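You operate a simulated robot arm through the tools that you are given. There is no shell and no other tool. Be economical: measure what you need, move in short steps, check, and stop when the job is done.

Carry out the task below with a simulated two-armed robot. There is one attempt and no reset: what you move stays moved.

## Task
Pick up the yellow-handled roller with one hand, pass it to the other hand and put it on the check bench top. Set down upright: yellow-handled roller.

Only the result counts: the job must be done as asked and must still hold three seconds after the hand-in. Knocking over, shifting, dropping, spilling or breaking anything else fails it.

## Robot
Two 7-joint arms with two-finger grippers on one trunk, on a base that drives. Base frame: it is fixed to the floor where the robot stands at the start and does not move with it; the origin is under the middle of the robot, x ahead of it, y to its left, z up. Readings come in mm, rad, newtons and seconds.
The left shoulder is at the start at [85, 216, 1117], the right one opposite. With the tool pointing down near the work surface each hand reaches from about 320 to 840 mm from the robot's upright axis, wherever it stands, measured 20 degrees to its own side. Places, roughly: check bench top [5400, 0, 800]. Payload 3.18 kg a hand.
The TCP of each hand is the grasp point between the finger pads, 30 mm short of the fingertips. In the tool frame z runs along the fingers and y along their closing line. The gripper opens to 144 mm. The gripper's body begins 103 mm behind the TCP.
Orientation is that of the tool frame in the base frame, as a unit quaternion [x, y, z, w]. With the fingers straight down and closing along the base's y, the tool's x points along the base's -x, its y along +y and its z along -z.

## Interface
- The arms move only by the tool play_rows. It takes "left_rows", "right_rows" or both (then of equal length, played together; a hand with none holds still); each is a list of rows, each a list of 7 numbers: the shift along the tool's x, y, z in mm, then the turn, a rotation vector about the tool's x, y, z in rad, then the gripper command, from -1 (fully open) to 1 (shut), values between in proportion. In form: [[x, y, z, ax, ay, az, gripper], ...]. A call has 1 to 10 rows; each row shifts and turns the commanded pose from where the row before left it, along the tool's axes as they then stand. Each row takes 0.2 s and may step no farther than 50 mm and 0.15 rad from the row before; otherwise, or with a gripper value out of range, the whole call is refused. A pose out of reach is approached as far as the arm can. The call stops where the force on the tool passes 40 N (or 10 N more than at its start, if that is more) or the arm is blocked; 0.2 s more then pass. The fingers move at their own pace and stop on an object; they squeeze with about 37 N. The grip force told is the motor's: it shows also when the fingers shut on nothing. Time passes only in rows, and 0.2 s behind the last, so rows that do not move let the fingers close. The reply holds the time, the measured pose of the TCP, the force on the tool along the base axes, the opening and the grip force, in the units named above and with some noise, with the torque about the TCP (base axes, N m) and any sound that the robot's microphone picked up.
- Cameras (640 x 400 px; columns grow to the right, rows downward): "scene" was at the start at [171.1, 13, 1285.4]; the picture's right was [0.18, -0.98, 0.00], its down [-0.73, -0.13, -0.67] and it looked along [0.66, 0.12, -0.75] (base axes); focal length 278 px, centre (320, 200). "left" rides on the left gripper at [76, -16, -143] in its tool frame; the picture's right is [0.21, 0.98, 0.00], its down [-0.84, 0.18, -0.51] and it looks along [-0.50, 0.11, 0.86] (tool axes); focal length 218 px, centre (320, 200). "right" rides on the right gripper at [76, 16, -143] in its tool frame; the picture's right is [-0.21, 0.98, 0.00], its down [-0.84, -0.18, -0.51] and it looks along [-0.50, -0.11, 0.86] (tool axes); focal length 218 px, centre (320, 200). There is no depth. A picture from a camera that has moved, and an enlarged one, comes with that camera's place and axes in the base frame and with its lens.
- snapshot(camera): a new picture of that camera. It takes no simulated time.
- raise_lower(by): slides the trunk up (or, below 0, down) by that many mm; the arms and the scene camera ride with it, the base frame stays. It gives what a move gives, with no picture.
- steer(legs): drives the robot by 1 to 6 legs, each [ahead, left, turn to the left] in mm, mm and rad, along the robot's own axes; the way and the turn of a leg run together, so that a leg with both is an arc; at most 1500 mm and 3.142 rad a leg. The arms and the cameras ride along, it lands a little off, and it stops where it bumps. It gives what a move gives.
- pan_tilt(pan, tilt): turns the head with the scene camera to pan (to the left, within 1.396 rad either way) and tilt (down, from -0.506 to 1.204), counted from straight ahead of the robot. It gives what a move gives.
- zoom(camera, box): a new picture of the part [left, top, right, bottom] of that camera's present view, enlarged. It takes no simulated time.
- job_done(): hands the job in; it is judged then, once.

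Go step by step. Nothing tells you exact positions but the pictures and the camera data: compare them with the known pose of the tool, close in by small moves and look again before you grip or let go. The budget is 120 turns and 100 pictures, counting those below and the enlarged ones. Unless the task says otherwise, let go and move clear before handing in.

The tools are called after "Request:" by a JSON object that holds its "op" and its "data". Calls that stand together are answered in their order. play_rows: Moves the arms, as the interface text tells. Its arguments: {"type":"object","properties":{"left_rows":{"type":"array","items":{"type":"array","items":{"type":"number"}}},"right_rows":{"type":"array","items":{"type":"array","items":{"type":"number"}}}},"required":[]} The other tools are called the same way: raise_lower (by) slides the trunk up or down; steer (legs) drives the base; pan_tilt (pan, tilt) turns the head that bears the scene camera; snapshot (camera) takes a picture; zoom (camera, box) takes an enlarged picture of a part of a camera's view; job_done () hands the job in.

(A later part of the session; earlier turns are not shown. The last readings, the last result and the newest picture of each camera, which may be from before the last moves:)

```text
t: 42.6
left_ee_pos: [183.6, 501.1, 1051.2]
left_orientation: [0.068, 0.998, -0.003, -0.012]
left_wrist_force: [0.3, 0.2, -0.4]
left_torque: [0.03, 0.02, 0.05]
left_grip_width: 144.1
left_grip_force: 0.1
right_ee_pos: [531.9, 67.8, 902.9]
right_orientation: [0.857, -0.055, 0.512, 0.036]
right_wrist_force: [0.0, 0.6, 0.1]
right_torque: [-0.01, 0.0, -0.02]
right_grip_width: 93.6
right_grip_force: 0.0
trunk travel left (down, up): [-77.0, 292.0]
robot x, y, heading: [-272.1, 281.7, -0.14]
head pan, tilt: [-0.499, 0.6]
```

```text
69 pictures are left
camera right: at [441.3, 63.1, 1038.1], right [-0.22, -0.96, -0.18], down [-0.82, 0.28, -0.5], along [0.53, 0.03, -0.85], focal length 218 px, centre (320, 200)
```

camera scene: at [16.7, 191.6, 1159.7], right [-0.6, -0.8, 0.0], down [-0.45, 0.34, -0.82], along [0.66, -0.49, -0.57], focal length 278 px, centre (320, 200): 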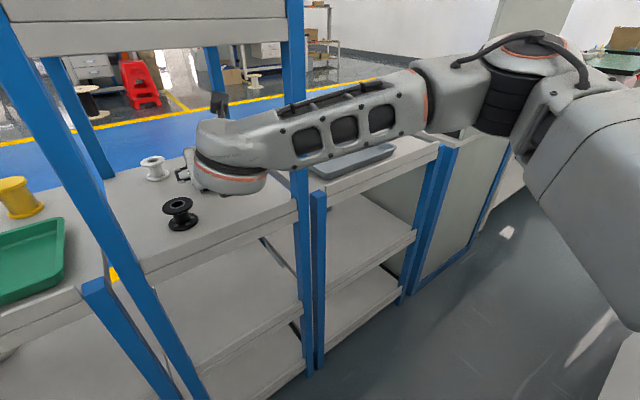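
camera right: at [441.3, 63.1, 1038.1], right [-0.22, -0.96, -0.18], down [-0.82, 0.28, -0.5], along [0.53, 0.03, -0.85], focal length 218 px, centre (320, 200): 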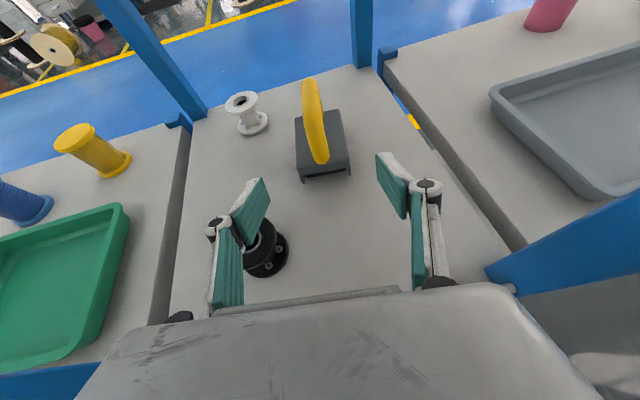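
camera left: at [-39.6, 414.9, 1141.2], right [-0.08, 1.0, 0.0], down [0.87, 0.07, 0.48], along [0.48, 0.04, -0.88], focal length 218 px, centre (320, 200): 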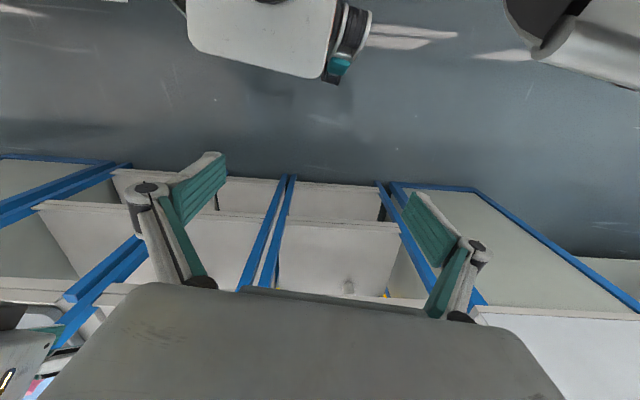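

The forearm now slants back from the wrist and should clear the post. I'll extend the arm the rest of the way at low speed while the base stays put.

Request:
{"op": "play_rows", "data": {"right_rows": [[9.4, 0, 17.7, 0, 0, 0, -0.3], [9.4, 0, 17.7, 0, 0, 0, -0.3], [9.4, 0, 17.7, 0, 0, 0, -0.3]]}}

Request:
{"op": "snapshot", "data": {"camera": "right"}}

Request:
{"op": "snapshot", "data": {"camera": "scene"}}

```text
t: 43.4
left_ee_pos: [183.5, 501.5, 1049.9]
left_orientation: [0.067, 0.998, -0.003, -0.012]
left_wrist_force: [-0.2, 0.4, -0.3]
left_torque: [-0.02, 0.03, -0.02]
left_grip_width: 144.0
left_grip_force: 0.1
right_ee_pos: [592.0, 58.9, 902.4]
right_orientation: [0.857, -0.054, 0.511, 0.036]
right_wrist_force: [-0.6, 0.0, -0.3]
right_torque: [0.0, 0.01, 0.03]
right_grip_width: 93.7
right_grip_force: 0.1
trunk travel left (down, up): [-77.0, 292.0]
robot x, y, heading: [-272.3, 280.9, -0.142]
head pan, tilt: [-0.499, 0.6]
```

```text
68 pictures are left
camera right: at [501.8, 55.9, 1037.2], right [-0.22, -0.96, -0.18], down [-0.82, 0.28, -0.5], along [0.53, 0.03, -0.85], focal length 218 px, centre (320, 200)
```

right: 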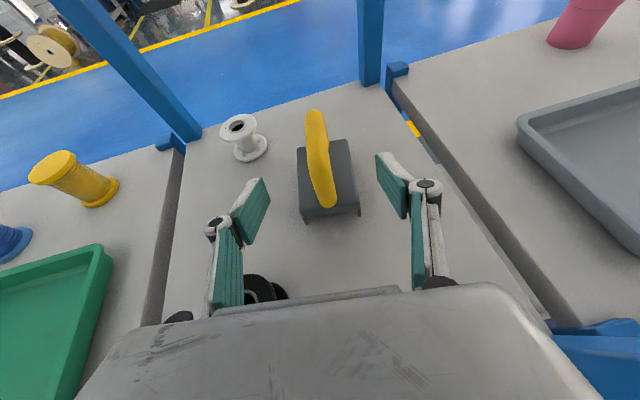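

```text
67 pictures are left
camera scene: at [17.1, 191.6, 1159.6], right [-0.6, -0.8, 0.0], down [-0.45, 0.34, -0.82], along [0.66, -0.5, -0.57], focal length 278 px, centre (320, 200)
```

scene: 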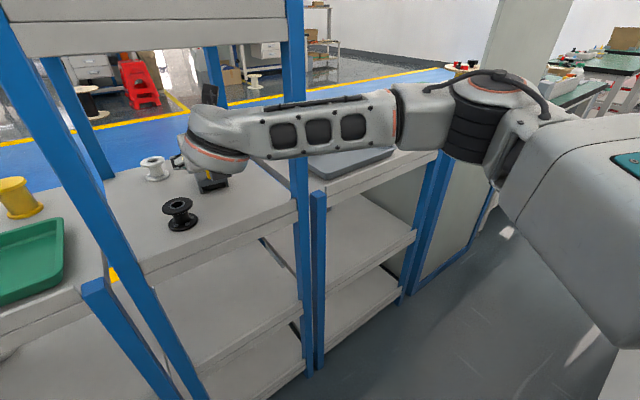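

The bar is between the fingers and runs from about x 603 to 678. I'll advance 24 mm onto the front half of the bar and close.

Request:
{"op": "play_rows", "data": {"right_rows": [[0, 0, 12, 0, 0, 0, -0.3], [0, 0, 12, 0, 0, 0, -0.3], [0, 0, 0, 0, 0, 0, -0.3]]}}

Request:
{"op": "snapshot", "data": {"camera": "right"}}

```text
t: 44.2
left_ee_pos: [182.3, 502.0, 1051.8]
left_orientation: [0.068, 0.998, -0.003, -0.012]
left_wrist_force: [-0.8, -0.3, 0.1]
left_torque: [-0.01, -0.03, -0.04]
left_grip_width: 143.8
left_grip_force: 0.2
right_ee_pos: [612.2, 57.1, 890.2]
right_orientation: [0.856, -0.055, 0.512, 0.036]
right_wrist_force: [0.6, -0.3, 0.7]
right_torque: [0.01, 0.01, 0.0]
right_grip_width: 93.6
right_grip_force: 0.1
trunk travel left (down, up): [-77.0, 292.0]
robot x, y, heading: [-274.2, 278.3, -0.147]
head pan, tilt: [-0.499, 0.6]
```

```text
66 pictures are left
camera right: at [521.8, 53.1, 1026.2], right [-0.23, -0.96, -0.18], down [-0.82, 0.29, -0.5], along [0.53, 0.03, -0.85], focal length 218 px, centre (320, 200)
```

right: 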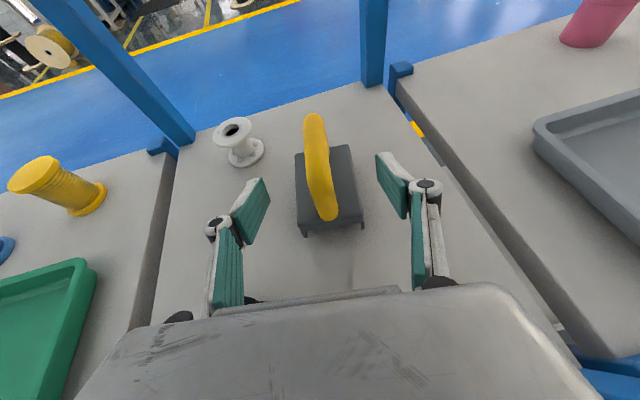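

The TCP lies on the bar near its front. I'll close the gripper.

Request:
{"op": "play_rows", "data": {"right_rows": [[0, 0, 0, 0, 0, 0, 0.3], [0, 0, 0, 0, 0, 0, 1], [0, 0, 0, 0, 0, 0, 1], [0, 0, 0, 0, 0, 0, 1]]}}

Request:
{"op": "snapshot", "data": {"camera": "right"}}

```text
t: 45.2
left_ee_pos: [182.8, 502.0, 1051.2]
left_orientation: [0.068, 0.998, -0.002, -0.012]
left_wrist_force: [-0.2, -1.2, 0.1]
left_torque: [0.02, -0.01, -0.02]
left_grip_width: 144.0
left_grip_force: 0.1
right_ee_pos: [612.8, 56.7, 890.8]
right_orientation: [0.857, -0.055, 0.512, 0.036]
right_wrist_force: [0.0, -0.6, 0.1]
right_torque: [-0.01, -0.09, -0.01]
right_grip_width: 19.5
right_grip_force: 37.3
trunk travel left (down, up): [-77.0, 292.0]
robot x, y, heading: [-270.0, 277.0, -0.141]
head pan, tilt: [-0.499, 0.6]
```

```text
65 pictures are left
camera right: at [521.7, 53.1, 1026.1], right [-0.22, -0.96, -0.18], down [-0.82, 0.29, -0.5], along [0.53, 0.03, -0.85], focal length 218 px, centre (320, 200)
```

right: 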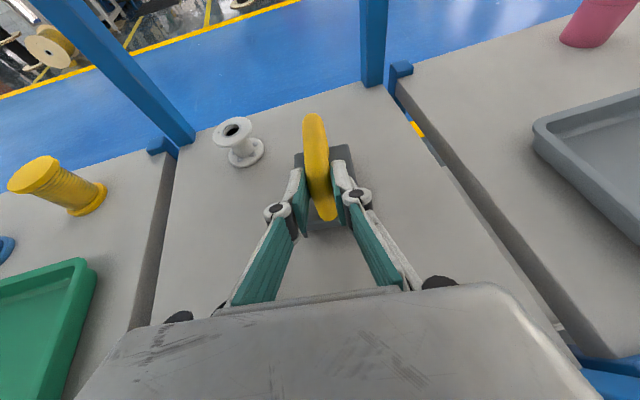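

Gripped at 19.5 mm width and 37 N. I'll lift about 35 mm and check.

Request:
{"op": "play_rows", "data": {"right_rows": [[8, 0, -4.2, 0, 0, 0, 1], [12, 0, -6.3, 0, 0, 0, 1], [12, 0, -6.3, 0, 0, 0, 1], [0, 0, 0, 0, 0, 0, 1]]}}

Request:
{"op": "snapshot", "data": {"camera": "right"}}

Request:
{"op": "snapshot", "data": {"camera": "scene"}}

```text
t: 46.2
left_ee_pos: [182.9, 501.3, 1051.6]
left_orientation: [0.068, 0.998, -0.003, -0.012]
left_wrist_force: [0.2, 0.5, 0.1]
left_torque: [0.02, 0.01, 0.03]
left_grip_width: 144.0
left_grip_force: 0.1
right_ee_pos: [612.5, 57.0, 926.0]
right_orientation: [0.857, -0.054, 0.511, 0.035]
right_wrist_force: [0.2, 0.4, -2.7]
right_torque: [0.04, 0.17, -0.03]
right_grip_width: 19.2
right_grip_force: 36.9
trunk travel left (down, up): [-77.0, 292.0]
robot x, y, heading: [-276.7, 277.1, -0.148]
head pan, tilt: [-0.499, 0.6]
```

```text
64 pictures are left
camera right: at [522.4, 52.9, 1062.2], right [-0.23, -0.96, -0.18], down [-0.82, 0.29, -0.5], along [0.53, 0.03, -0.85], focal length 218 px, centre (320, 200)
```

right: 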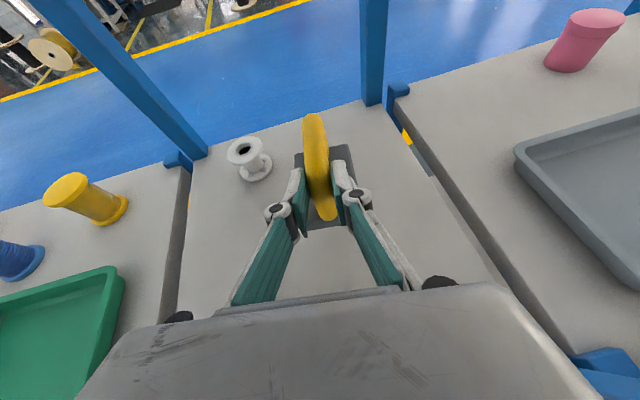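

```text
63 pictures are left
camera scene: at [17.2, 191.5, 1159.6], right [-0.6, -0.8, 0.0], down [-0.45, 0.34, -0.82], along [0.66, -0.5, -0.57], focal length 278 px, centre (320, 200)
```

scene: 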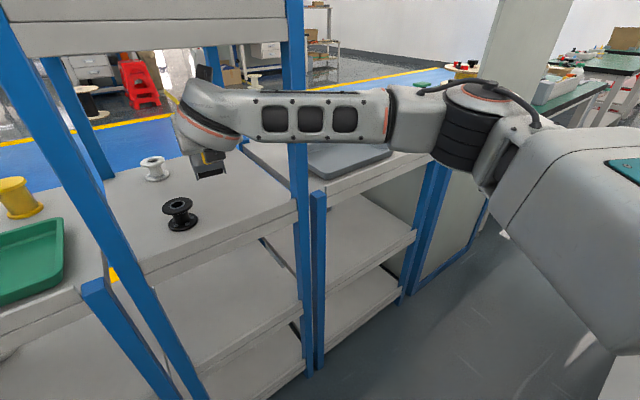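

It's held firmly. I'll retract the arm out of the bay.

Request:
{"op": "play_rows", "data": {"right_rows": [[-15, 0, -28.4, 0, 0, 0, 1], [-21.5, 0, -40.7, 0, 0, 0, 1], [-21.5, 0, -40.7, 0, 0, 0, 1], [-21.5, 0, -40.7, 0, 0, 0, 1], [-21.5, 0, -40.7, 0, 0, 0, 1], [-21.5, 0, -40.7, 0, 0, 0, 1], [-15, 0, -28.4, 0, 0, 0, 1]]}}

Request:
{"op": "pan_tilt", "data": {"pan": 0, "tilt": 0.7}}

Request:
{"op": "snapshot", "data": {"camera": "scene"}}

Request:
{"op": "snapshot", "data": {"camera": "right"}}

```text
t: 47.8
left_ee_pos: [183.2, 501.9, 1050.6]
left_orientation: [0.067, 0.998, -0.003, -0.013]
left_wrist_force: [-0.3, 0.2, -0.7]
left_torque: [0.02, -0.03, 0.0]
left_grip_width: 144.1
left_grip_force: 0.1
right_ee_pos: [319.7, 94.5, 928.8]
right_orientation: [0.857, -0.054, 0.512, 0.035]
right_wrist_force: [0.8, -0.6, -3.3]
right_torque: [0.04, 0.15, -0.02]
right_grip_width: 19.3
right_grip_force: 36.7
trunk travel left (down, up): [-77.0, 292.0]
robot x, y, heading: [-272.1, 277.2, -0.142]
head pan, tilt: [-0.499, 0.6]
```

```text
t: 48.7
left_ee_pos: [183.1, 501.9, 1050.8]
left_orientation: [0.068, 0.998, -0.003, -0.013]
left_wrist_force: [-0.5, -0.5, -0.7]
left_torque: [-0.03, 0.02, -0.01]
left_grip_width: 144.1
left_grip_force: 0.0
right_ee_pos: [320.0, 94.7, 928.0]
right_orientation: [0.857, -0.054, 0.511, 0.035]
right_wrist_force: [-0.6, -0.3, -2.8]
right_torque: [0.03, 0.15, -0.01]
right_grip_width: 19.5
right_grip_force: 36.4
trunk travel left (down, up): [-77.0, 292.0]
robot x, y, heading: [-271.0, 277.2, -0.144]
head pan, tilt: [0.0, 0.7]
```

```text
62 pictures are left
camera scene: at [30.3, 232.2, 1151.1], right [-0.15, -0.99, 0.0], down [-0.64, 0.09, -0.76], along [0.76, -0.11, -0.64], focal length 278 px, centre (320, 200)
```

scene: 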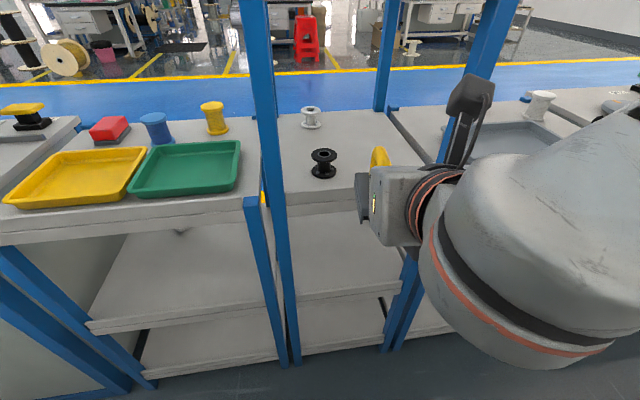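

```text
61 pictures are left
camera right: at [230.3, 91.5, 1064.6], right [-0.22, -0.96, -0.18], down [-0.82, 0.29, -0.5], along [0.53, 0.03, -0.85], focal length 218 px, centre (320, 200)
```

right: 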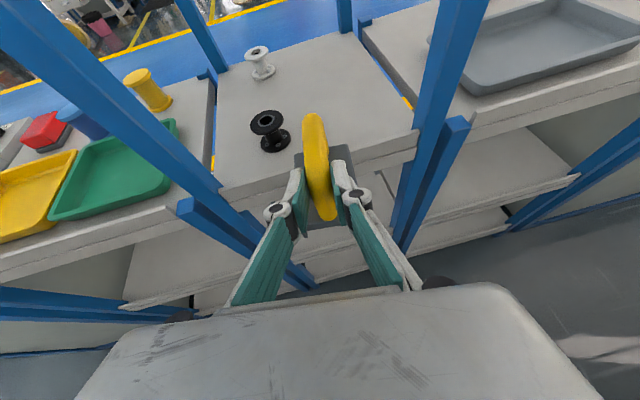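

The roller is out of the bay. Before the hand-over I need a route around the rack, so I'll look left and right.

Request:
{"op": "pan_tilt", "data": {"pan": 1.1, "tilt": 0.35}}

Request:
{"op": "snapshot", "data": {"camera": "scene"}}

Request:
{"op": "pan_tilt", "data": {"pan": -1.1, "tilt": 0.35}}

Request:
{"op": "snapshot", "data": {"camera": "scene"}}

```text
t: 50.1
left_ee_pos: [182.8, 500.4, 1050.6]
left_orientation: [0.068, 0.998, -0.004, -0.013]
left_wrist_force: [0.5, 0.2, 0.6]
left_torque: [0.02, -0.01, 0.0]
left_grip_width: 144.1
left_grip_force: 0.0
right_ee_pos: [320.4, 94.6, 929.0]
right_orientation: [0.857, -0.055, 0.511, 0.036]
right_wrist_force: [-0.5, 0.2, -3.0]
right_torque: [0.02, 0.15, 0.04]
right_grip_width: 19.3
right_grip_force: 37.2
trunk travel left (down, up): [-77.0, 292.0]
robot x, y, heading: [-274.0, 284.6, -0.149]
head pan, tilt: [1.1, 0.351]
```

```text
60 pictures are left
camera scene: at [0.1, 320.5, 1182.5], right [0.82, -0.58, 0.0], down [-0.2, -0.28, -0.94], along [0.54, 0.77, -0.34], focal length 278 px, centre (320, 200)
```

scene: 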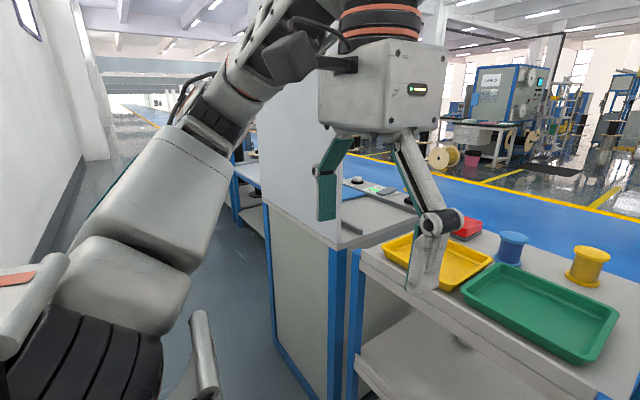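

```text
t: 52.1
left_ee_pos: [183.0, 500.2, 1049.4]
left_orientation: [0.068, 0.998, -0.002, -0.013]
left_wrist_force: [-0.1, 0.2, -0.9]
left_torque: [-0.01, -0.01, 0.0]
left_grip_width: 144.1
left_grip_force: 0.0
right_ee_pos: [320.6, 94.6, 929.2]
right_orientation: [0.857, -0.055, 0.511, 0.036]
right_wrist_force: [-0.7, 0.7, -3.0]
right_torque: [0.02, 0.14, 0.02]
right_grip_width: 19.6
right_grip_force: 37.4
trunk travel left (down, up): [-77.0, 292.0]
robot x, y, heading: [-276.0, 277.9, -0.145]
head pan, tilt: [-1.1, 0.351]
```

```text
59 pictures are left
camera scene: at [-23.9, 156.4, 1182.5], right [-0.95, -0.32, 0.0], down [-0.11, 0.33, -0.94], along [0.3, -0.89, -0.34], focal length 278 px, centre (320, 200)
```

scene: 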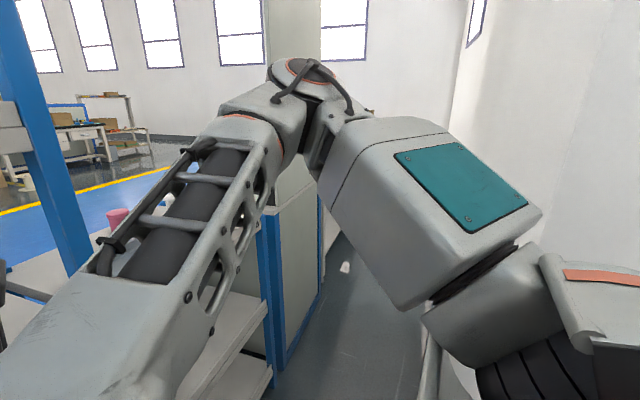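

Both sides have a corridor. I'll square up, back off slightly, raise the trunk for a better overview and look both ways to pick a route by strafing.

Request:
{"op": "steer", "data": {"legs": [[-50, 0, 0], [0, 0, 0.145]]}}

Request:
{"op": "raise_lower", "data": {"by": 260}}

Request:
{"op": "pan_tilt", "data": {"pan": -0.75, "tilt": 0.3}}

Request:
{"op": "snapshot", "data": {"camera": "scene"}}

Request:
{"op": "pan_tilt", "data": {"pan": 0.8, "tilt": 0.3}}

Request:
{"op": "snapshot", "data": {"camera": "scene"}}

```text
t: 53.7
left_ee_pos: [96.6, 571.6, 1051.6]
left_orientation: [-0.005, 1.0, -0.004, -0.012]
left_wrist_force: [0.1, 0.2, 0.2]
left_torque: [-0.07, -0.01, 0.01]
left_grip_width: 144.0
left_grip_force: 0.1
right_ee_pos: [290.9, 188.8, 928.4]
right_orientation: [0.859, 0.007, 0.512, -0.001]
right_wrist_force: [-0.8, -0.5, -2.5]
right_torque: [-0.05, 0.16, -0.02]
right_grip_width: 19.5
right_grip_force: 36.9
trunk travel left (down, up): [-77.0, 292.0]
robot x, y, heading: [-319.9, 283.5, -0.002]
head pan, tilt: [-1.1, 0.351]
```

```text
t: 56.4
left_ee_pos: [95.7, 571.8, 1310.6]
left_orientation: [-0.004, 1.0, -0.003, -0.012]
left_wrist_force: [0.0, 0.2, 0.0]
left_torque: [0.01, 0.01, 0.02]
left_grip_width: 143.8
left_grip_force: 0.1
right_ee_pos: [290.7, 188.8, 1188.2]
right_orientation: [0.859, 0.009, 0.512, -0.002]
right_wrist_force: [-0.4, 0.3, -3.5]
right_torque: [0.01, 0.14, 0.0]
right_grip_width: 19.3
right_grip_force: 37.5
trunk travel left (down, up): [-337.0, 32.0]
robot x, y, heading: [-321.7, 285.9, -0.003]
head pan, tilt: [-1.1, 0.351]
```

```text
t: 57.2
left_ee_pos: [96.6, 571.0, 1311.0]
left_orientation: [-0.003, 1.0, -0.003, -0.012]
left_wrist_force: [0.2, 0.1, -0.3]
left_torque: [0.0, -0.02, -0.01]
left_grip_width: 144.1
left_grip_force: 0.0
right_ee_pos: [291.5, 189.0, 1189.2]
right_orientation: [0.859, 0.007, 0.512, -0.001]
right_wrist_force: [0.2, 0.5, -3.2]
right_torque: [0.01, 0.16, 0.03]
right_grip_width: 19.1
right_grip_force: 36.6
trunk travel left (down, up): [-337.0, 32.0]
robot x, y, heading: [-321.0, 282.8, -0.001]
head pan, tilt: [-0.75, 0.3]
```

```text
58 pictures are left
camera scene: at [-216.4, 220.2, 1474.4], right [-0.68, -0.73, 0.0], down [-0.22, 0.2, -0.96], along [0.7, -0.65, -0.3], focal length 278 px, centre (320, 200)
```

scene: 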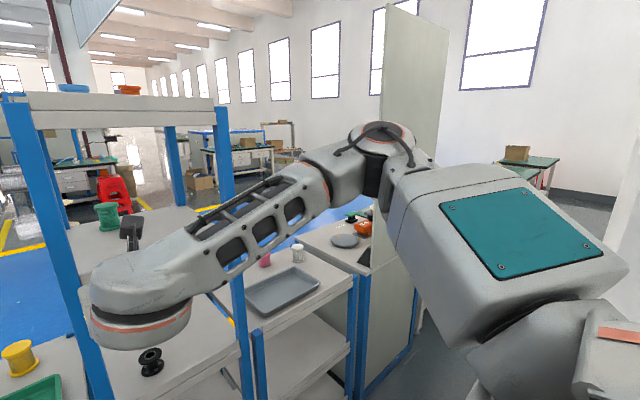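

```text
t: 58.8
left_ee_pos: [97.4, 571.7, 1310.3]
left_orientation: [-0.004, 1.0, -0.004, -0.012]
left_wrist_force: [-0.2, -0.2, 0.7]
left_torque: [-0.02, -0.02, 0.02]
left_grip_width: 143.8
left_grip_force: 0.1
right_ee_pos: [292.0, 189.1, 1187.8]
right_orientation: [0.859, 0.007, 0.512, -0.001]
right_wrist_force: [0.4, -0.7, -3.3]
right_torque: [-0.03, 0.15, 0.01]
right_grip_width: 19.2
right_grip_force: 37.1
trunk travel left (down, up): [-337.0, 32.0]
robot x, y, heading: [-322.1, 285.5, 0.001]
head pan, tilt: [0.799, 0.3]
```

```text
57 pictures are left
camera scene: at [-219.2, 350.9, 1474.4], right [0.72, -0.7, 0.0], down [-0.21, -0.21, -0.96], along [0.67, 0.68, -0.3], focal length 278 px, centre (320, 200)
```

scene: 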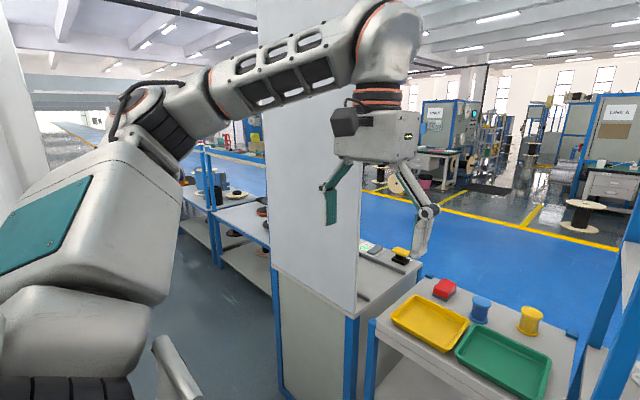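

The rack row ends on the right at about y -1210 with open floor past it. On the left it runs on much farther. I'll tuck the roller closer and strafe right in steps.

Request:
{"op": "play_rows", "data": {"right_rows": [[-14, 0, -26.5, 0, 0, 0, 1], [-14, 0, -26.5, 0, 0, 0, 1]]}}

Request:
{"op": "steer", "data": {"legs": [[-25, 0, 0], [0, -900, 0]]}}

Request:
{"op": "pan_tilt", "data": {"pan": -0.9, "tilt": 0.5}}

Request:
{"op": "snapshot", "data": {"camera": "scene"}}

```text
t: 59.4
left_ee_pos: [95.2, 571.3, 1311.2]
left_orientation: [-0.004, 1.0, -0.003, -0.012]
left_wrist_force: [-0.6, -0.4, -0.3]
left_torque: [-0.02, 0.01, 0.01]
left_grip_width: 144.0
left_grip_force: 0.1
right_ee_pos: [230.7, 188.1, 1190.4]
right_orientation: [0.859, 0.007, 0.513, -0.001]
right_wrist_force: [-0.9, 0.6, -3.9]
right_torque: [0.0, 0.18, 0.01]
right_grip_width: 19.4
right_grip_force: 37.0
trunk travel left (down, up): [-337.0, 32.0]
robot x, y, heading: [-324.2, 283.9, 0.001]
head pan, tilt: [0.799, 0.3]
```

```text
t: 68.1
left_ee_pos: [70.1, -327.5, 1311.1]
left_orientation: [-0.002, 1.0, -0.004, -0.013]
left_wrist_force: [-0.1, -0.2, 0.4]
left_torque: [0.0, -0.02, 0.02]
left_grip_width: 143.8
left_grip_force: 0.0
right_ee_pos: [204.0, -711.7, 1189.2]
right_orientation: [0.859, 0.006, 0.512, -0.001]
right_wrist_force: [-0.4, -0.5, -3.8]
right_torque: [0.0, 0.12, 0.05]
right_grip_width: 19.5
right_grip_force: 36.7
trunk travel left (down, up): [-337.0, 32.0]
robot x, y, heading: [-349.4, -612.0, -0.009]
head pan, tilt: [0.799, 0.3]
```

```text
t: 69.8
left_ee_pos: [71.3, -328.9, 1310.5]
left_orientation: [-0.003, 1.0, -0.004, -0.011]
left_wrist_force: [0.4, 0.3, 0.0]
left_torque: [0.0, 0.0, 0.0]
left_grip_width: 144.0
left_grip_force: 0.1
right_ee_pos: [203.1, -712.3, 1189.8]
right_orientation: [0.859, 0.006, 0.511, -0.001]
right_wrist_force: [0.3, -0.7, -3.7]
right_torque: [0.03, 0.16, 0.0]
right_grip_width: 19.0
right_grip_force: 36.7
trunk travel left (down, up): [-337.0, 32.0]
robot x, y, heading: [-352.0, -615.9, -0.002]
head pan, tilt: [-0.901, 0.499]
```

```text
56 pictures are left
camera scene: at [-255.5, -686.5, 1456.0], right [-0.79, -0.62, 0.0], down [-0.3, 0.38, -0.88], along [0.54, -0.69, -0.48], focal length 278 px, centre (320, 200)
```

scene: 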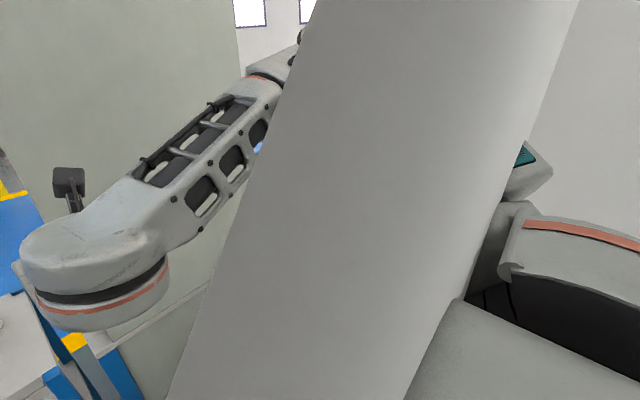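

A large pale object crosses the view near the right arm. I'll look from other angles before moving on.

Request:
{"op": "pan_tilt", "data": {"pan": -1.39, "tilt": 0.3}}

Request:
{"op": "snapshot", "data": {"camera": "scene"}}

Request:
{"op": "pan_tilt", "data": {"pan": -0.4, "tilt": 0.3}}

Request:
{"op": "snapshot", "data": {"camera": "scene"}}

```text
t: 70.7
left_ee_pos: [69.8, -328.8, 1310.4]
left_orientation: [-0.003, 1.0, -0.003, -0.012]
left_wrist_force: [0.1, -0.6, 0.0]
left_torque: [-0.02, 0.0, -0.02]
left_grip_width: 144.1
left_grip_force: 0.1
right_ee_pos: [203.2, -711.4, 1189.5]
right_orientation: [0.859, 0.006, 0.513, -0.001]
right_wrist_force: [0.4, 0.8, -2.0]
right_torque: [0.0, 0.15, 0.02]
right_grip_width: 19.4
right_grip_force: 37.2
trunk travel left (down, up): [-337.0, 32.0]
robot x, y, heading: [-351.7, -613.3, -0.006]
head pan, tilt: [-1.389, 0.3]
```

```text
55 pictures are left
camera scene: at [-295.2, -707.0, 1474.4], right [-0.98, -0.18, 0.0], down [-0.05, 0.29, -0.96], along [0.17, -0.94, -0.3], focal length 278 px, centre (320, 200)
```

scene: 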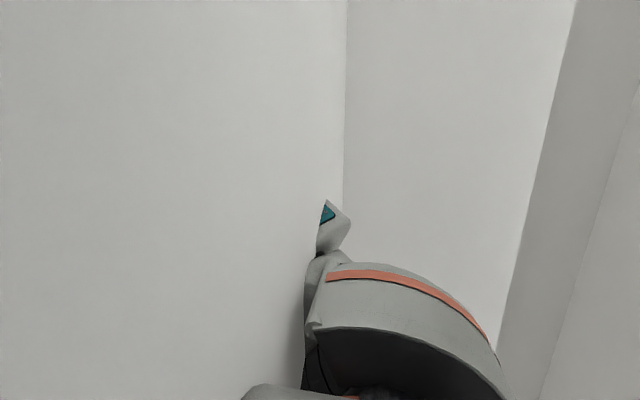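

```text
t: 72.0
left_ee_pos: [69.4, -328.1, 1311.0]
left_orientation: [-0.003, 1.0, -0.003, -0.012]
left_wrist_force: [-0.4, -0.3, -0.4]
left_torque: [-0.01, -0.01, 0.04]
left_grip_width: 144.3
left_grip_force: 0.1
right_ee_pos: [203.3, -711.4, 1189.6]
right_orientation: [0.858, 0.006, 0.513, -0.001]
right_wrist_force: [0.2, 0.3, -2.9]
right_torque: [-0.01, 0.17, -0.02]
right_grip_width: 19.3
right_grip_force: 36.7
trunk travel left (down, up): [-337.0, 32.0]
robot x, y, heading: [-351.4, -611.5, -0.002]
head pan, tilt: [-0.4, 0.3]
```

```text
54 pictures are left
camera scene: at [-225.9, -651.8, 1474.4], right [-0.39, -0.92, 0.0], down [-0.27, 0.12, -0.96], along [0.88, -0.38, -0.3], focal length 278 px, centre (320, 200)
```

scene: 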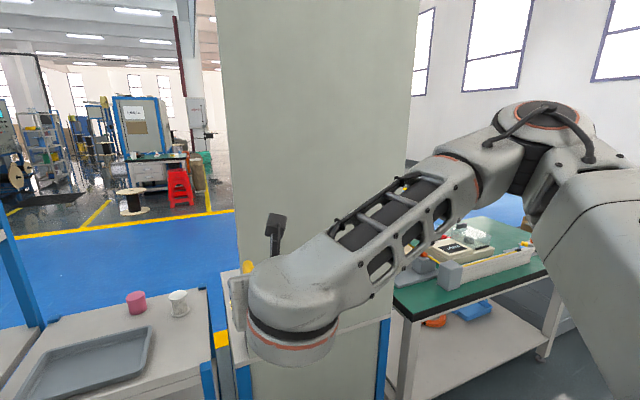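

I need to understand that pale object, so I'll take one more angle looking up.

Request:
{"op": "pan_tilt", "data": {"pan": -0.75, "tilt": -0.1}}

Request:
{"op": "snapshot", "data": {"camera": "scene"}}

Request:
{"op": "pan_tilt", "data": {"pan": -0.9, "tilt": 1.1}}

Request:
{"op": "snapshot", "data": {"camera": "scene"}}

```text
t: 72.9
left_ee_pos: [69.3, -327.8, 1309.9]
left_orientation: [-0.003, 1.0, -0.003, -0.013]
left_wrist_force: [-0.4, -0.3, 0.3]
left_torque: [-0.04, -0.03, 0.01]
left_grip_width: 144.2
left_grip_force: 0.2
right_ee_pos: [203.7, -711.9, 1189.9]
right_orientation: [0.859, 0.007, 0.511, -0.002]
right_wrist_force: [0.1, 0.3, -4.0]
right_torque: [0.03, 0.16, 0.02]
right_grip_width: 19.1
right_grip_force: 37.0
trunk travel left (down, up): [-337.0, 32.0]
robot x, y, heading: [-350.1, -615.2, -0.0]
head pan, tilt: [-0.75, -0.099]
```

```text
53 pictures are left
camera scene: at [-248.2, -674.7, 1510.9], right [-0.68, -0.73, 0.0], down [0.07, -0.07, -1.0], along [0.73, -0.68, 0.1], focal length 278 px, centre (320, 200)
```

scene: 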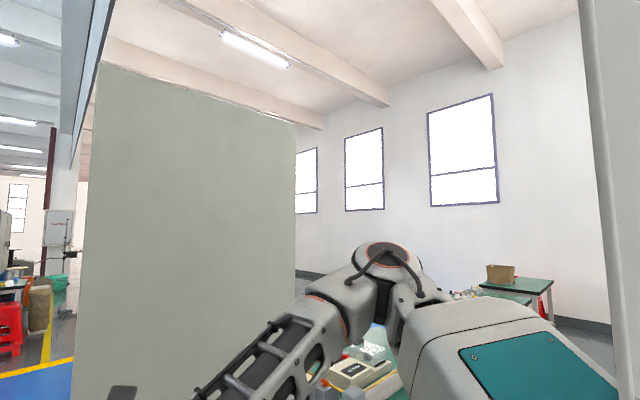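

```text
t: 74.3
left_ee_pos: [69.5, -327.7, 1310.6]
left_orientation: [-0.003, 1.0, -0.004, -0.012]
left_wrist_force: [-0.7, 0.2, 0.5]
left_torque: [-0.01, -0.02, 0.02]
left_grip_width: 144.0
left_grip_force: 0.0
right_ee_pos: [202.3, -712.6, 1189.4]
right_orientation: [0.859, 0.006, 0.512, 0.0]
right_wrist_force: [1.0, -0.3, -3.8]
right_torque: [-0.02, 0.16, 0.0]
right_grip_width: 19.2
right_grip_force: 36.3
trunk travel left (down, up): [-337.0, 32.0]
robot x, y, heading: [-348.7, -614.2, 0.0]
head pan, tilt: [-0.901, 1.1]
```

```text
52 pictures are left
camera scene: at [-272.7, -664.7, 1408.4], right [-0.79, -0.62, 0.0], down [-0.55, 0.7, -0.45], along [0.28, -0.36, -0.89], focal length 278 px, centre (320, 200)
```

scene: 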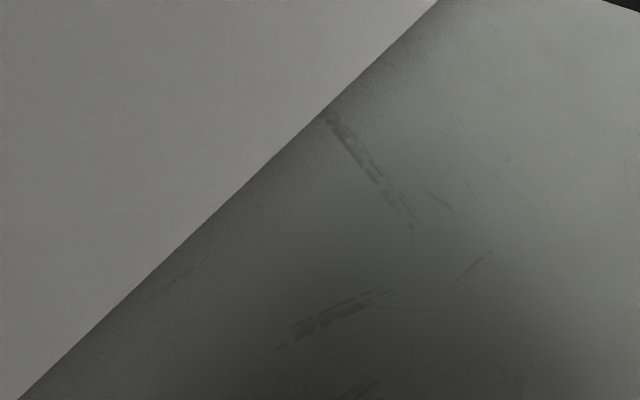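

The pale shape is just a building column that the robot passes without contact. A green-topped table with instruments stands past the panel at about y -1260 to -2000, so I'll strafe well beyond it in steps.

Request:
{"op": "steer", "data": {"legs": [[0, -700, 0]]}}

Request:
{"op": "pan_tilt", "data": {"pan": -0.7, "tilt": 0.3}}

Request:
{"op": "snapshot", "data": {"camera": "scene"}}

```text
t: 80.8
left_ee_pos: [66.3, -1023.9, 1309.5]
left_orientation: [-0.002, 1.0, -0.003, -0.012]
left_wrist_force: [0.4, 1.0, -0.2]
left_torque: [0.0, -0.01, -0.02]
left_grip_width: 144.3
left_grip_force: 0.0
right_ee_pos: [200.1, -1406.0, 1189.1]
right_orientation: [0.859, 0.006, 0.512, 0.0]
right_wrist_force: [-0.3, -0.2, -2.7]
right_torque: [-0.03, 0.12, -0.02]
right_grip_width: 19.3
right_grip_force: 37.7
trunk travel left (down, up): [-337.0, 32.0]
robot x, y, heading: [-352.2, -1307.7, -0.008]
head pan, tilt: [-0.901, 1.1]
```

```text
t: 81.9
left_ee_pos: [66.8, -1023.6, 1310.6]
left_orientation: [-0.002, 1.0, -0.004, -0.013]
left_wrist_force: [0.0, 0.5, 0.1]
left_torque: [0.0, 0.01, 0.01]
left_grip_width: 144.3
left_grip_force: 0.1
right_ee_pos: [199.5, -1405.3, 1188.2]
right_orientation: [0.859, 0.005, 0.512, 0.0]
right_wrist_force: [0.4, 0.1, -3.0]
right_torque: [-0.01, 0.16, 0.01]
right_grip_width: 19.5
right_grip_force: 37.1
trunk travel left (down, up): [-337.0, 32.0]
robot x, y, heading: [-355.4, -1306.0, -0.007]
head pan, tilt: [-0.7, 0.3]
```

```text
51 pictures are left
camera scene: at [-244.1, -1369.1, 1474.4], right [-0.65, -0.76, 0.0], down [-0.23, 0.19, -0.95], along [0.73, -0.62, -0.3], focal length 278 px, centre (320, 200)
```

scene: 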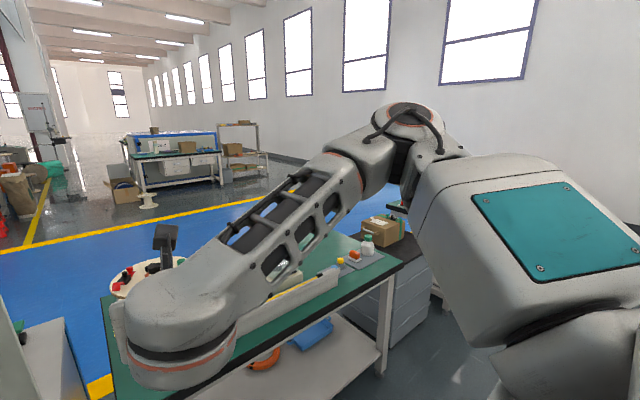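

The table runs to about y -2475 and drawers follow. I'll look further right for a gap.

Request:
{"op": "pan_tilt", "data": {"pan": -1.25, "tilt": 0.15}}

Request:
{"op": "snapshot", "data": {"camera": "scene"}}

Request:
{"op": "pan_tilt", "data": {"pan": -0.9, "tilt": -0.1}}

Request:
{"op": "snapshot", "data": {"camera": "scene"}}

```text
t: 82.9
left_ee_pos: [67.3, -1021.4, 1310.4]
left_orientation: [-0.002, 1.0, -0.004, -0.012]
left_wrist_force: [-0.6, -0.5, -1.1]
left_torque: [0.02, -0.03, -0.04]
left_grip_width: 144.0
left_grip_force: 0.1
right_ee_pos: [199.1, -1407.0, 1189.8]
right_orientation: [0.859, 0.007, 0.513, -0.001]
right_wrist_force: [-0.4, 0.0, -2.3]
right_torque: [0.01, 0.13, 0.04]
right_grip_width: 19.0
right_grip_force: 36.9
trunk travel left (down, up): [-337.0, 32.0]
robot x, y, heading: [-352.9, -1307.9, -0.009]
head pan, tilt: [-1.25, 0.15]
```

```text
50 pictures are left
camera scene: at [-286.3, -1396.6, 1488.4], right [-0.95, -0.31, 0.0], down [-0.05, 0.14, -0.99], along [0.31, -0.94, -0.15], focal length 278 px, centre (320, 200)
```

scene: 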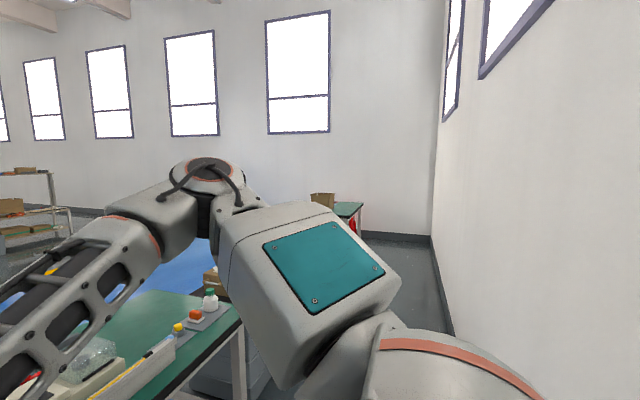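

```text
t: 83.7
left_ee_pos: [68.3, -1022.8, 1309.4]
left_orientation: [-0.002, 1.0, -0.003, -0.012]
left_wrist_force: [0.0, -0.7, 0.8]
left_torque: [0.02, -0.02, -0.01]
left_grip_width: 144.2
left_grip_force: 0.1
right_ee_pos: [198.7, -1407.0, 1189.5]
right_orientation: [0.859, 0.005, 0.512, 0.0]
right_wrist_force: [0.2, 0.0, -2.7]
right_torque: [0.0, 0.17, 0.01]
right_grip_width: 19.6
right_grip_force: 37.1
trunk travel left (down, up): [-337.0, 32.0]
robot x, y, heading: [-352.4, -1309.5, -0.003]
head pan, tilt: [-0.901, -0.099]
```

```text
49 pictures are left
camera scene: at [-261.5, -1377.1, 1510.9], right [-0.79, -0.62, 0.0], down [0.06, -0.08, -1.0], along [0.61, -0.78, 0.1], focal length 278 px, centre (320, 200)
```

scene: 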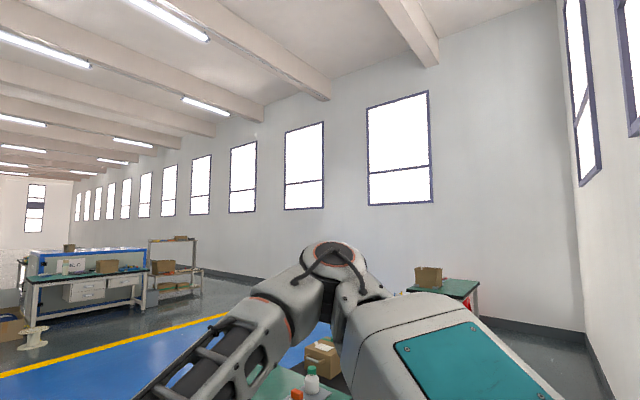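

Blue floor shows beyond the drawer unit, so there's a gap at about y -3300 to -4800. I'll continue strafing.

Request:
{"op": "steer", "data": {"legs": [[0, -1300, 0], [0, -900, 0]]}}

Request:
{"op": "pan_tilt", "data": {"pan": -0.3, "tilt": 0.6}}

Request:
{"op": "snapshot", "data": {"camera": "scene"}}

```text
t: 103.2
left_ee_pos: [51.8, -3223.8, 1311.4]
left_orientation: [0.0, 1.0, -0.003, -0.013]
left_wrist_force: [0.7, -1.3, 0.3]
left_torque: [0.01, 0.02, 0.03]
left_grip_width: 144.0
left_grip_force: 0.1
right_ee_pos: [182.9, -3609.8, 1189.3]
right_orientation: [0.859, 0.004, 0.512, 0.0]
right_wrist_force: [-0.5, -1.2, -4.2]
right_torque: [0.02, 0.16, -0.04]
right_grip_width: 19.4
right_grip_force: 37.6
trunk travel left (down, up): [-337.0, 32.0]
robot x, y, heading: [-370.2, -3506.2, -0.006]
head pan, tilt: [-0.901, -0.099]
```

```text
t: 104.2
left_ee_pos: [51.5, -3225.2, 1311.4]
left_orientation: [0.0, 1.0, -0.004, -0.013]
left_wrist_force: [0.0, -0.8, -0.3]
left_torque: [-0.01, 0.02, -0.02]
left_grip_width: 144.0
left_grip_force: 0.0
right_ee_pos: [182.9, -3609.8, 1190.1]
right_orientation: [0.859, 0.004, 0.512, 0.001]
right_wrist_force: [0.2, 0.1, -2.8]
right_torque: [0.0, 0.11, 0.01]
right_grip_width: 19.2
right_grip_force: 36.9
trunk travel left (down, up): [-337.0, 32.0]
robot x, y, heading: [-371.2, -3509.0, -0.013]
head pan, tilt: [-0.3, 0.6]
```

```text
48 pictures are left
camera scene: at [-247.6, -3536.4, 1447.0], right [-0.31, -0.95, 0.0], down [-0.54, 0.17, -0.83], along [0.79, -0.25, -0.56], focal length 278 px, centre (320, 200)
```

scene: 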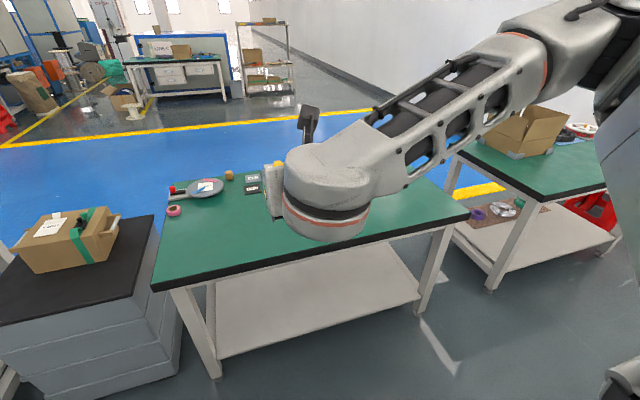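

More tables stand in the way, and the slot between the last two is too narrow. The far end by the wall (about y -5500 to -7050) looks open, so I'll go there.

Request:
{"op": "steer", "data": {"legs": [[80, 0, 0.008], [0, -1300, 0], [0, -900, 0]]}}

Request:
{"op": "pan_tilt", "data": {"pan": -0.6, "tilt": 0.5}}

Request:
{"op": "snapshot", "data": {"camera": "scene"}}

```text
t: 124.4
left_ee_pos: [120.8, -5431.0, 1310.3]
left_orientation: [-0.002, 1.0, -0.004, -0.012]
left_wrist_force: [0.4, 0.2, 0.4]
left_torque: [-0.03, -0.01, 0.0]
left_grip_width: 144.0
left_grip_force: 0.0
right_ee_pos: [252.5, -5814.1, 1189.8]
right_orientation: [0.859, 0.006, 0.512, -0.001]
right_wrist_force: [-0.6, 0.6, -3.5]
right_torque: [-0.01, 0.15, -0.01]
right_grip_width: 19.5
right_grip_force: 37.2
trunk travel left (down, up): [-337.0, 32.0]
robot x, y, heading: [-297.4, -5715.1, -0.003]
head pan, tilt: [-0.3, 0.6]
```

```text
t: 125.2
left_ee_pos: [119.8, -5430.9, 1311.3]
left_orientation: [-0.001, 1.0, -0.003, -0.012]
left_wrist_force: [0.3, 0.3, -0.3]
left_torque: [0.05, 0.0, -0.02]
left_grip_width: 144.0
left_grip_force: 0.1
right_ee_pos: [253.3, -5814.0, 1190.1]
right_orientation: [0.858, 0.006, 0.513, 0.0]
right_wrist_force: [0.0, -0.3, -3.1]
right_torque: [0.0, 0.16, 0.0]
right_grip_width: 19.5
right_grip_force: 36.5
trunk travel left (down, up): [-337.0, 32.0]
robot x, y, heading: [-299.2, -5715.4, -0.01]
head pan, tilt: [-0.6, 0.499]
```

```text
47 pictures are left
camera scene: at [-187.0, -5768.0, 1456.0], right [-0.57, -0.82, 0.0], down [-0.39, 0.27, -0.88], along [0.72, -0.5, -0.48], focal length 278 px, centre (320, 200)
```

scene: 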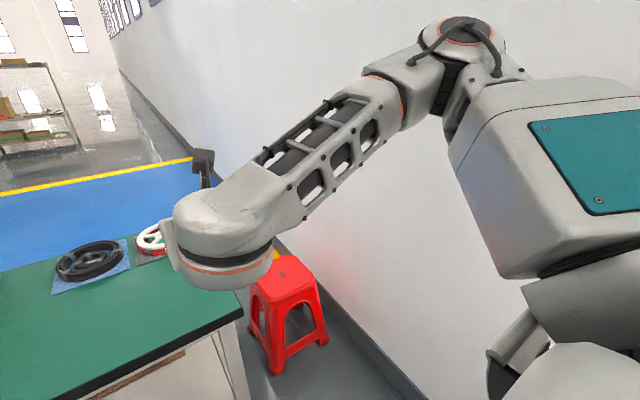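

This end is blocked by a red stool and the wall, about 670 mm in all. So I must go round the left end instead, and I'll strafe back along the corridor.

Request:
{"op": "steer", "data": {"legs": [[-20, 0, 0.006], [0, 1500, 0], [0, 1500, 0], [0, 1500, 0], [0, 1450, 0]]}}

Request:
{"op": "pan_tilt", "data": {"pan": 0.9, "tilt": 0.2}}

Request:
{"op": "snapshot", "data": {"camera": "scene"}}

```text
t: 176.8
left_ee_pos: [119.2, 481.8, 1311.3]
left_orientation: [-0.01, 1.0, -0.004, -0.013]
left_wrist_force: [-0.6, 0.5, 0.4]
left_torque: [0.0, 0.0, -0.01]
left_grip_width: 144.1
left_grip_force: 0.1
right_ee_pos: [257.0, 99.1, 1189.4]
right_orientation: [0.859, 0.012, 0.512, -0.003]
right_wrist_force: [-0.2, -0.9, -3.6]
right_torque: [0.01, 0.13, 0.01]
right_grip_width: 19.1
right_grip_force: 36.5
trunk travel left (down, up): [-337.0, 32.0]
robot x, y, heading: [-297.3, 191.3, 0.014]
head pan, tilt: [-0.6, 0.499]
```

```text
t: 178.4
left_ee_pos: [119.2, 481.2, 1310.4]
left_orientation: [-0.009, 1.0, -0.004, -0.012]
left_wrist_force: [-0.6, -0.5, 0.3]
left_torque: [0.0, 0.02, -0.01]
left_grip_width: 143.7
left_grip_force: 0.0
right_ee_pos: [258.7, 98.9, 1189.1]
right_orientation: [0.859, 0.013, 0.511, -0.004]
right_wrist_force: [-0.7, 0.3, -3.4]
right_torque: [-0.01, 0.15, -0.03]
right_grip_width: 19.4
right_grip_force: 36.7
trunk travel left (down, up): [-337.0, 32.0]
robot x, y, heading: [-297.0, 191.9, 0.006]
head pan, tilt: [0.901, 0.201]
```

```text
46 pictures are left
camera scene: at [-201.5, 263.5, 1483.7], right [0.79, -0.61, 0.0], down [-0.12, -0.16, -0.98], along [0.6, 0.77, -0.2], focal length 278 px, centre (320, 200)
```

scene: 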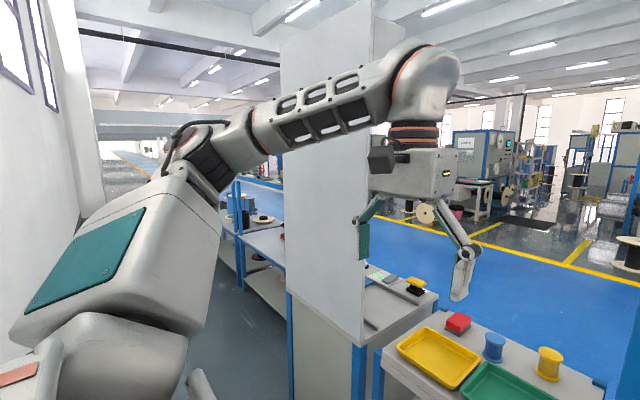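

I'll continue strafing left past the panel.

Request:
{"op": "steer", "data": {"legs": [[-25, 0, -0.008], [0, 1500, 0]]}}

Request:
{"op": "pan_tilt", "data": {"pan": 0.7, "tilt": 0.35}}

Request:
{"op": "snapshot", "data": {"camera": "scene"}}

```text
t: 192.2
left_ee_pos: [106.3, 1979.6, 1310.1]
left_orientation: [0.0, 1.0, -0.004, -0.012]
left_wrist_force: [0.1, -0.9, -0.9]
left_torque: [0.04, 0.01, 0.02]
left_grip_width: 144.0
left_grip_force: 0.0
right_ee_pos: [236.5, 1595.0, 1189.6]
right_orientation: [0.859, 0.003, 0.512, 0.001]
right_wrist_force: [-1.1, 0.3, -2.4]
right_torque: [-0.01, 0.18, -0.02]
right_grip_width: 19.3
right_grip_force: 36.9
trunk travel left (down, up): [-337.0, 32.0]
robot x, y, heading: [-313.3, 1696.5, -0.008]
head pan, tilt: [0.901, 0.201]
```

```text
t: 192.9
left_ee_pos: [106.9, 1978.4, 1310.5]
left_orientation: [0.0, 1.0, -0.003, -0.013]
left_wrist_force: [0.0, -0.3, 0.0]
left_torque: [0.0, 0.02, -0.02]
left_grip_width: 144.2
left_grip_force: 0.0
right_ee_pos: [236.0, 1594.7, 1189.5]
right_orientation: [0.859, 0.005, 0.512, 0.0]
right_wrist_force: [-0.5, 0.2, -3.7]
right_torque: [0.04, 0.16, -0.03]
right_grip_width: 19.6
right_grip_force: 36.9
trunk travel left (down, up): [-337.0, 32.0]
robot x, y, heading: [-318.0, 1697.7, -0.009]
head pan, tilt: [0.7, 0.351]
```

```text
45 pictures are left
camera scene: at [-205.4, 1753.9, 1469.8], right [0.64, -0.77, 0.0], down [-0.26, -0.22, -0.94], along [0.72, 0.6, -0.34], focal length 278 px, centre (320, 200)
```

scene: 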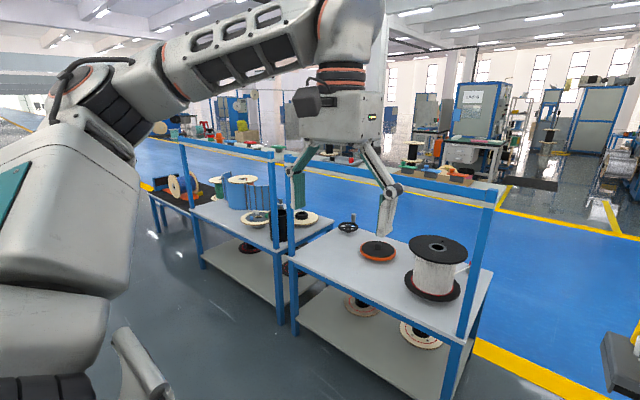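

There seems to be a gap right here, between the tall panel cabinet and the next bench (its right end is at about y 1840). I'll look ahead and to the right.

Request:
{"op": "pan_tilt", "data": {"pan": -0.1, "tilt": 0.7}}

Request:
{"op": "snapshot", "data": {"camera": "scene"}}

Request:
{"op": "snapshot", "data": {"camera": "left"}}

```text
t: 194.0
left_ee_pos: [106.0, 1980.1, 1310.6]
left_orientation: [0.0, 1.0, -0.004, -0.012]
left_wrist_force: [-0.5, 0.0, 0.1]
left_torque: [0.03, -0.05, -0.03]
left_grip_width: 144.0
left_grip_force: 0.0
right_ee_pos: [238.5, 1595.0, 1189.6]
right_orientation: [0.859, 0.004, 0.512, 0.0]
right_wrist_force: [-0.5, 0.6, -2.8]
right_torque: [-0.02, 0.13, 0.02]
right_grip_width: 19.5
right_grip_force: 36.9
trunk travel left (down, up): [-337.0, 32.0]
robot x, y, heading: [-312.3, 1694.4, -0.008]
head pan, tilt: [-0.099, 0.7]
```

```text
44 pictures are left
camera scene: at [-192.7, 1685.5, 1438.3], right [-0.11, -0.99, 0.0], down [-0.64, 0.07, -0.77], along [0.76, -0.08, -0.64], focal length 278 px, centre (320, 200)
```

scene: 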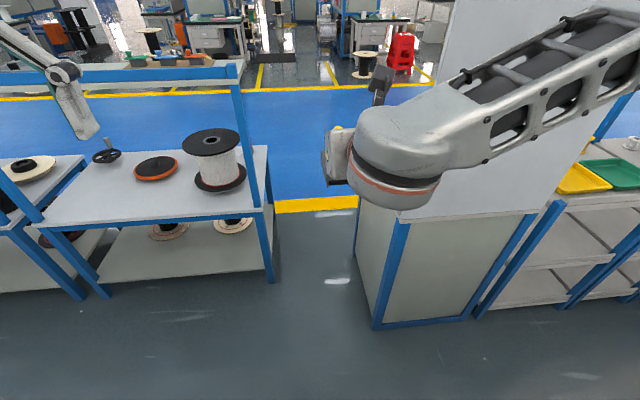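

```text
43 pictures are left
camera left: at [34.0, 1964.0, 1455.4], right [-0.21, 0.98, 0.0], down [0.85, 0.18, 0.49], along [0.48, 0.1, -0.87], focal length 218 px, centre (320, 200)
```

left: 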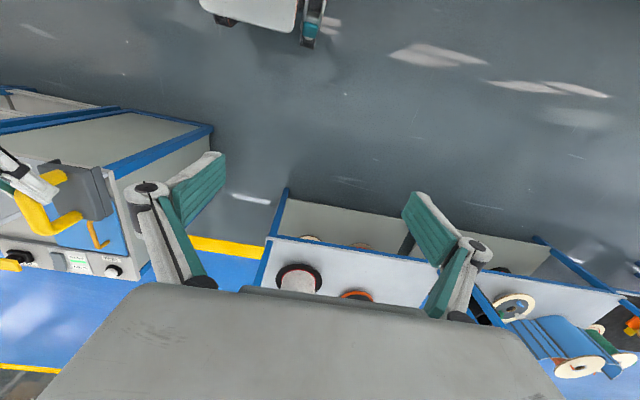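

The gap here is only about 530 mm, too tight for the base. The benches on the left end near y 4300 with open floor beyond, so I'll carry on left.

Request:
{"op": "steer", "data": {"legs": [[0, 0, 0.008], [0, 1500, 0], [0, 1200, 0]]}}

Request:
{"op": "pan_tilt", "data": {"pan": 0.5, "tilt": 0.4}}

Request:
{"op": "snapshot", "data": {"camera": "scene"}}

```text
t: 217.9
left_ee_pos: [76.9, 4677.2, 1310.5]
left_orientation: [-0.007, 1.0, -0.004, -0.011]
left_wrist_force: [0.6, 0.1, 0.8]
left_torque: [0.0, -0.03, -0.03]
left_grip_width: 144.2
left_grip_force: 0.0
right_ee_pos: [212.9, 4294.7, 1188.6]
right_orientation: [0.859, 0.011, 0.512, -0.003]
right_wrist_force: [0.6, -0.4, -2.7]
right_torque: [0.0, 0.14, -0.04]
right_grip_width: 19.5
right_grip_force: 36.8
trunk travel left (down, up): [-337.0, 32.0]
robot x, y, heading: [-339.6, 4386.7, 0.004]
head pan, tilt: [-0.099, 0.7]
```

```text
t: 218.9
left_ee_pos: [76.8, 4676.7, 1311.0]
left_orientation: [-0.008, 1.0, -0.004, -0.012]
left_wrist_force: [-0.5, -0.3, -0.2]
left_torque: [-0.03, -0.01, 0.02]
left_grip_width: 144.1
left_grip_force: 0.1
right_ee_pos: [213.0, 4293.7, 1189.9]
right_orientation: [0.859, 0.01, 0.512, -0.002]
right_wrist_force: [1.2, -0.5, -3.9]
right_torque: [0.0, 0.19, -0.01]
right_grip_width: 19.3
right_grip_force: 36.9
trunk travel left (down, up): [-337.0, 32.0]
robot x, y, heading: [-336.2, 4388.4, 0.008]
head pan, tilt: [0.499, 0.4]
```

```text
42 pictures are left
camera scene: at [-221.1, 4431.3, 1465.1], right [0.48, -0.88, 0.0], down [-0.34, -0.19, -0.92], along [0.81, 0.44, -0.39], focal length 278 px, centre (320, 200)
```

scene: 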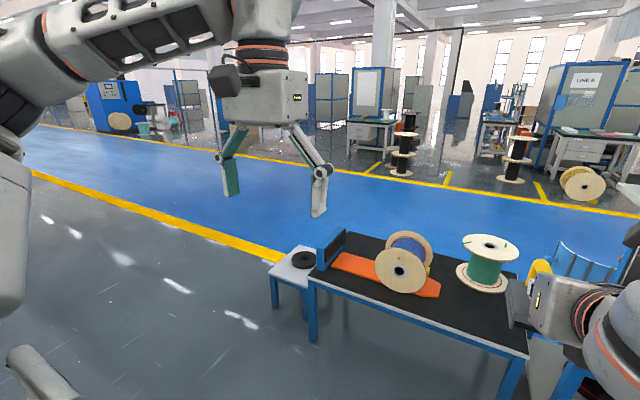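

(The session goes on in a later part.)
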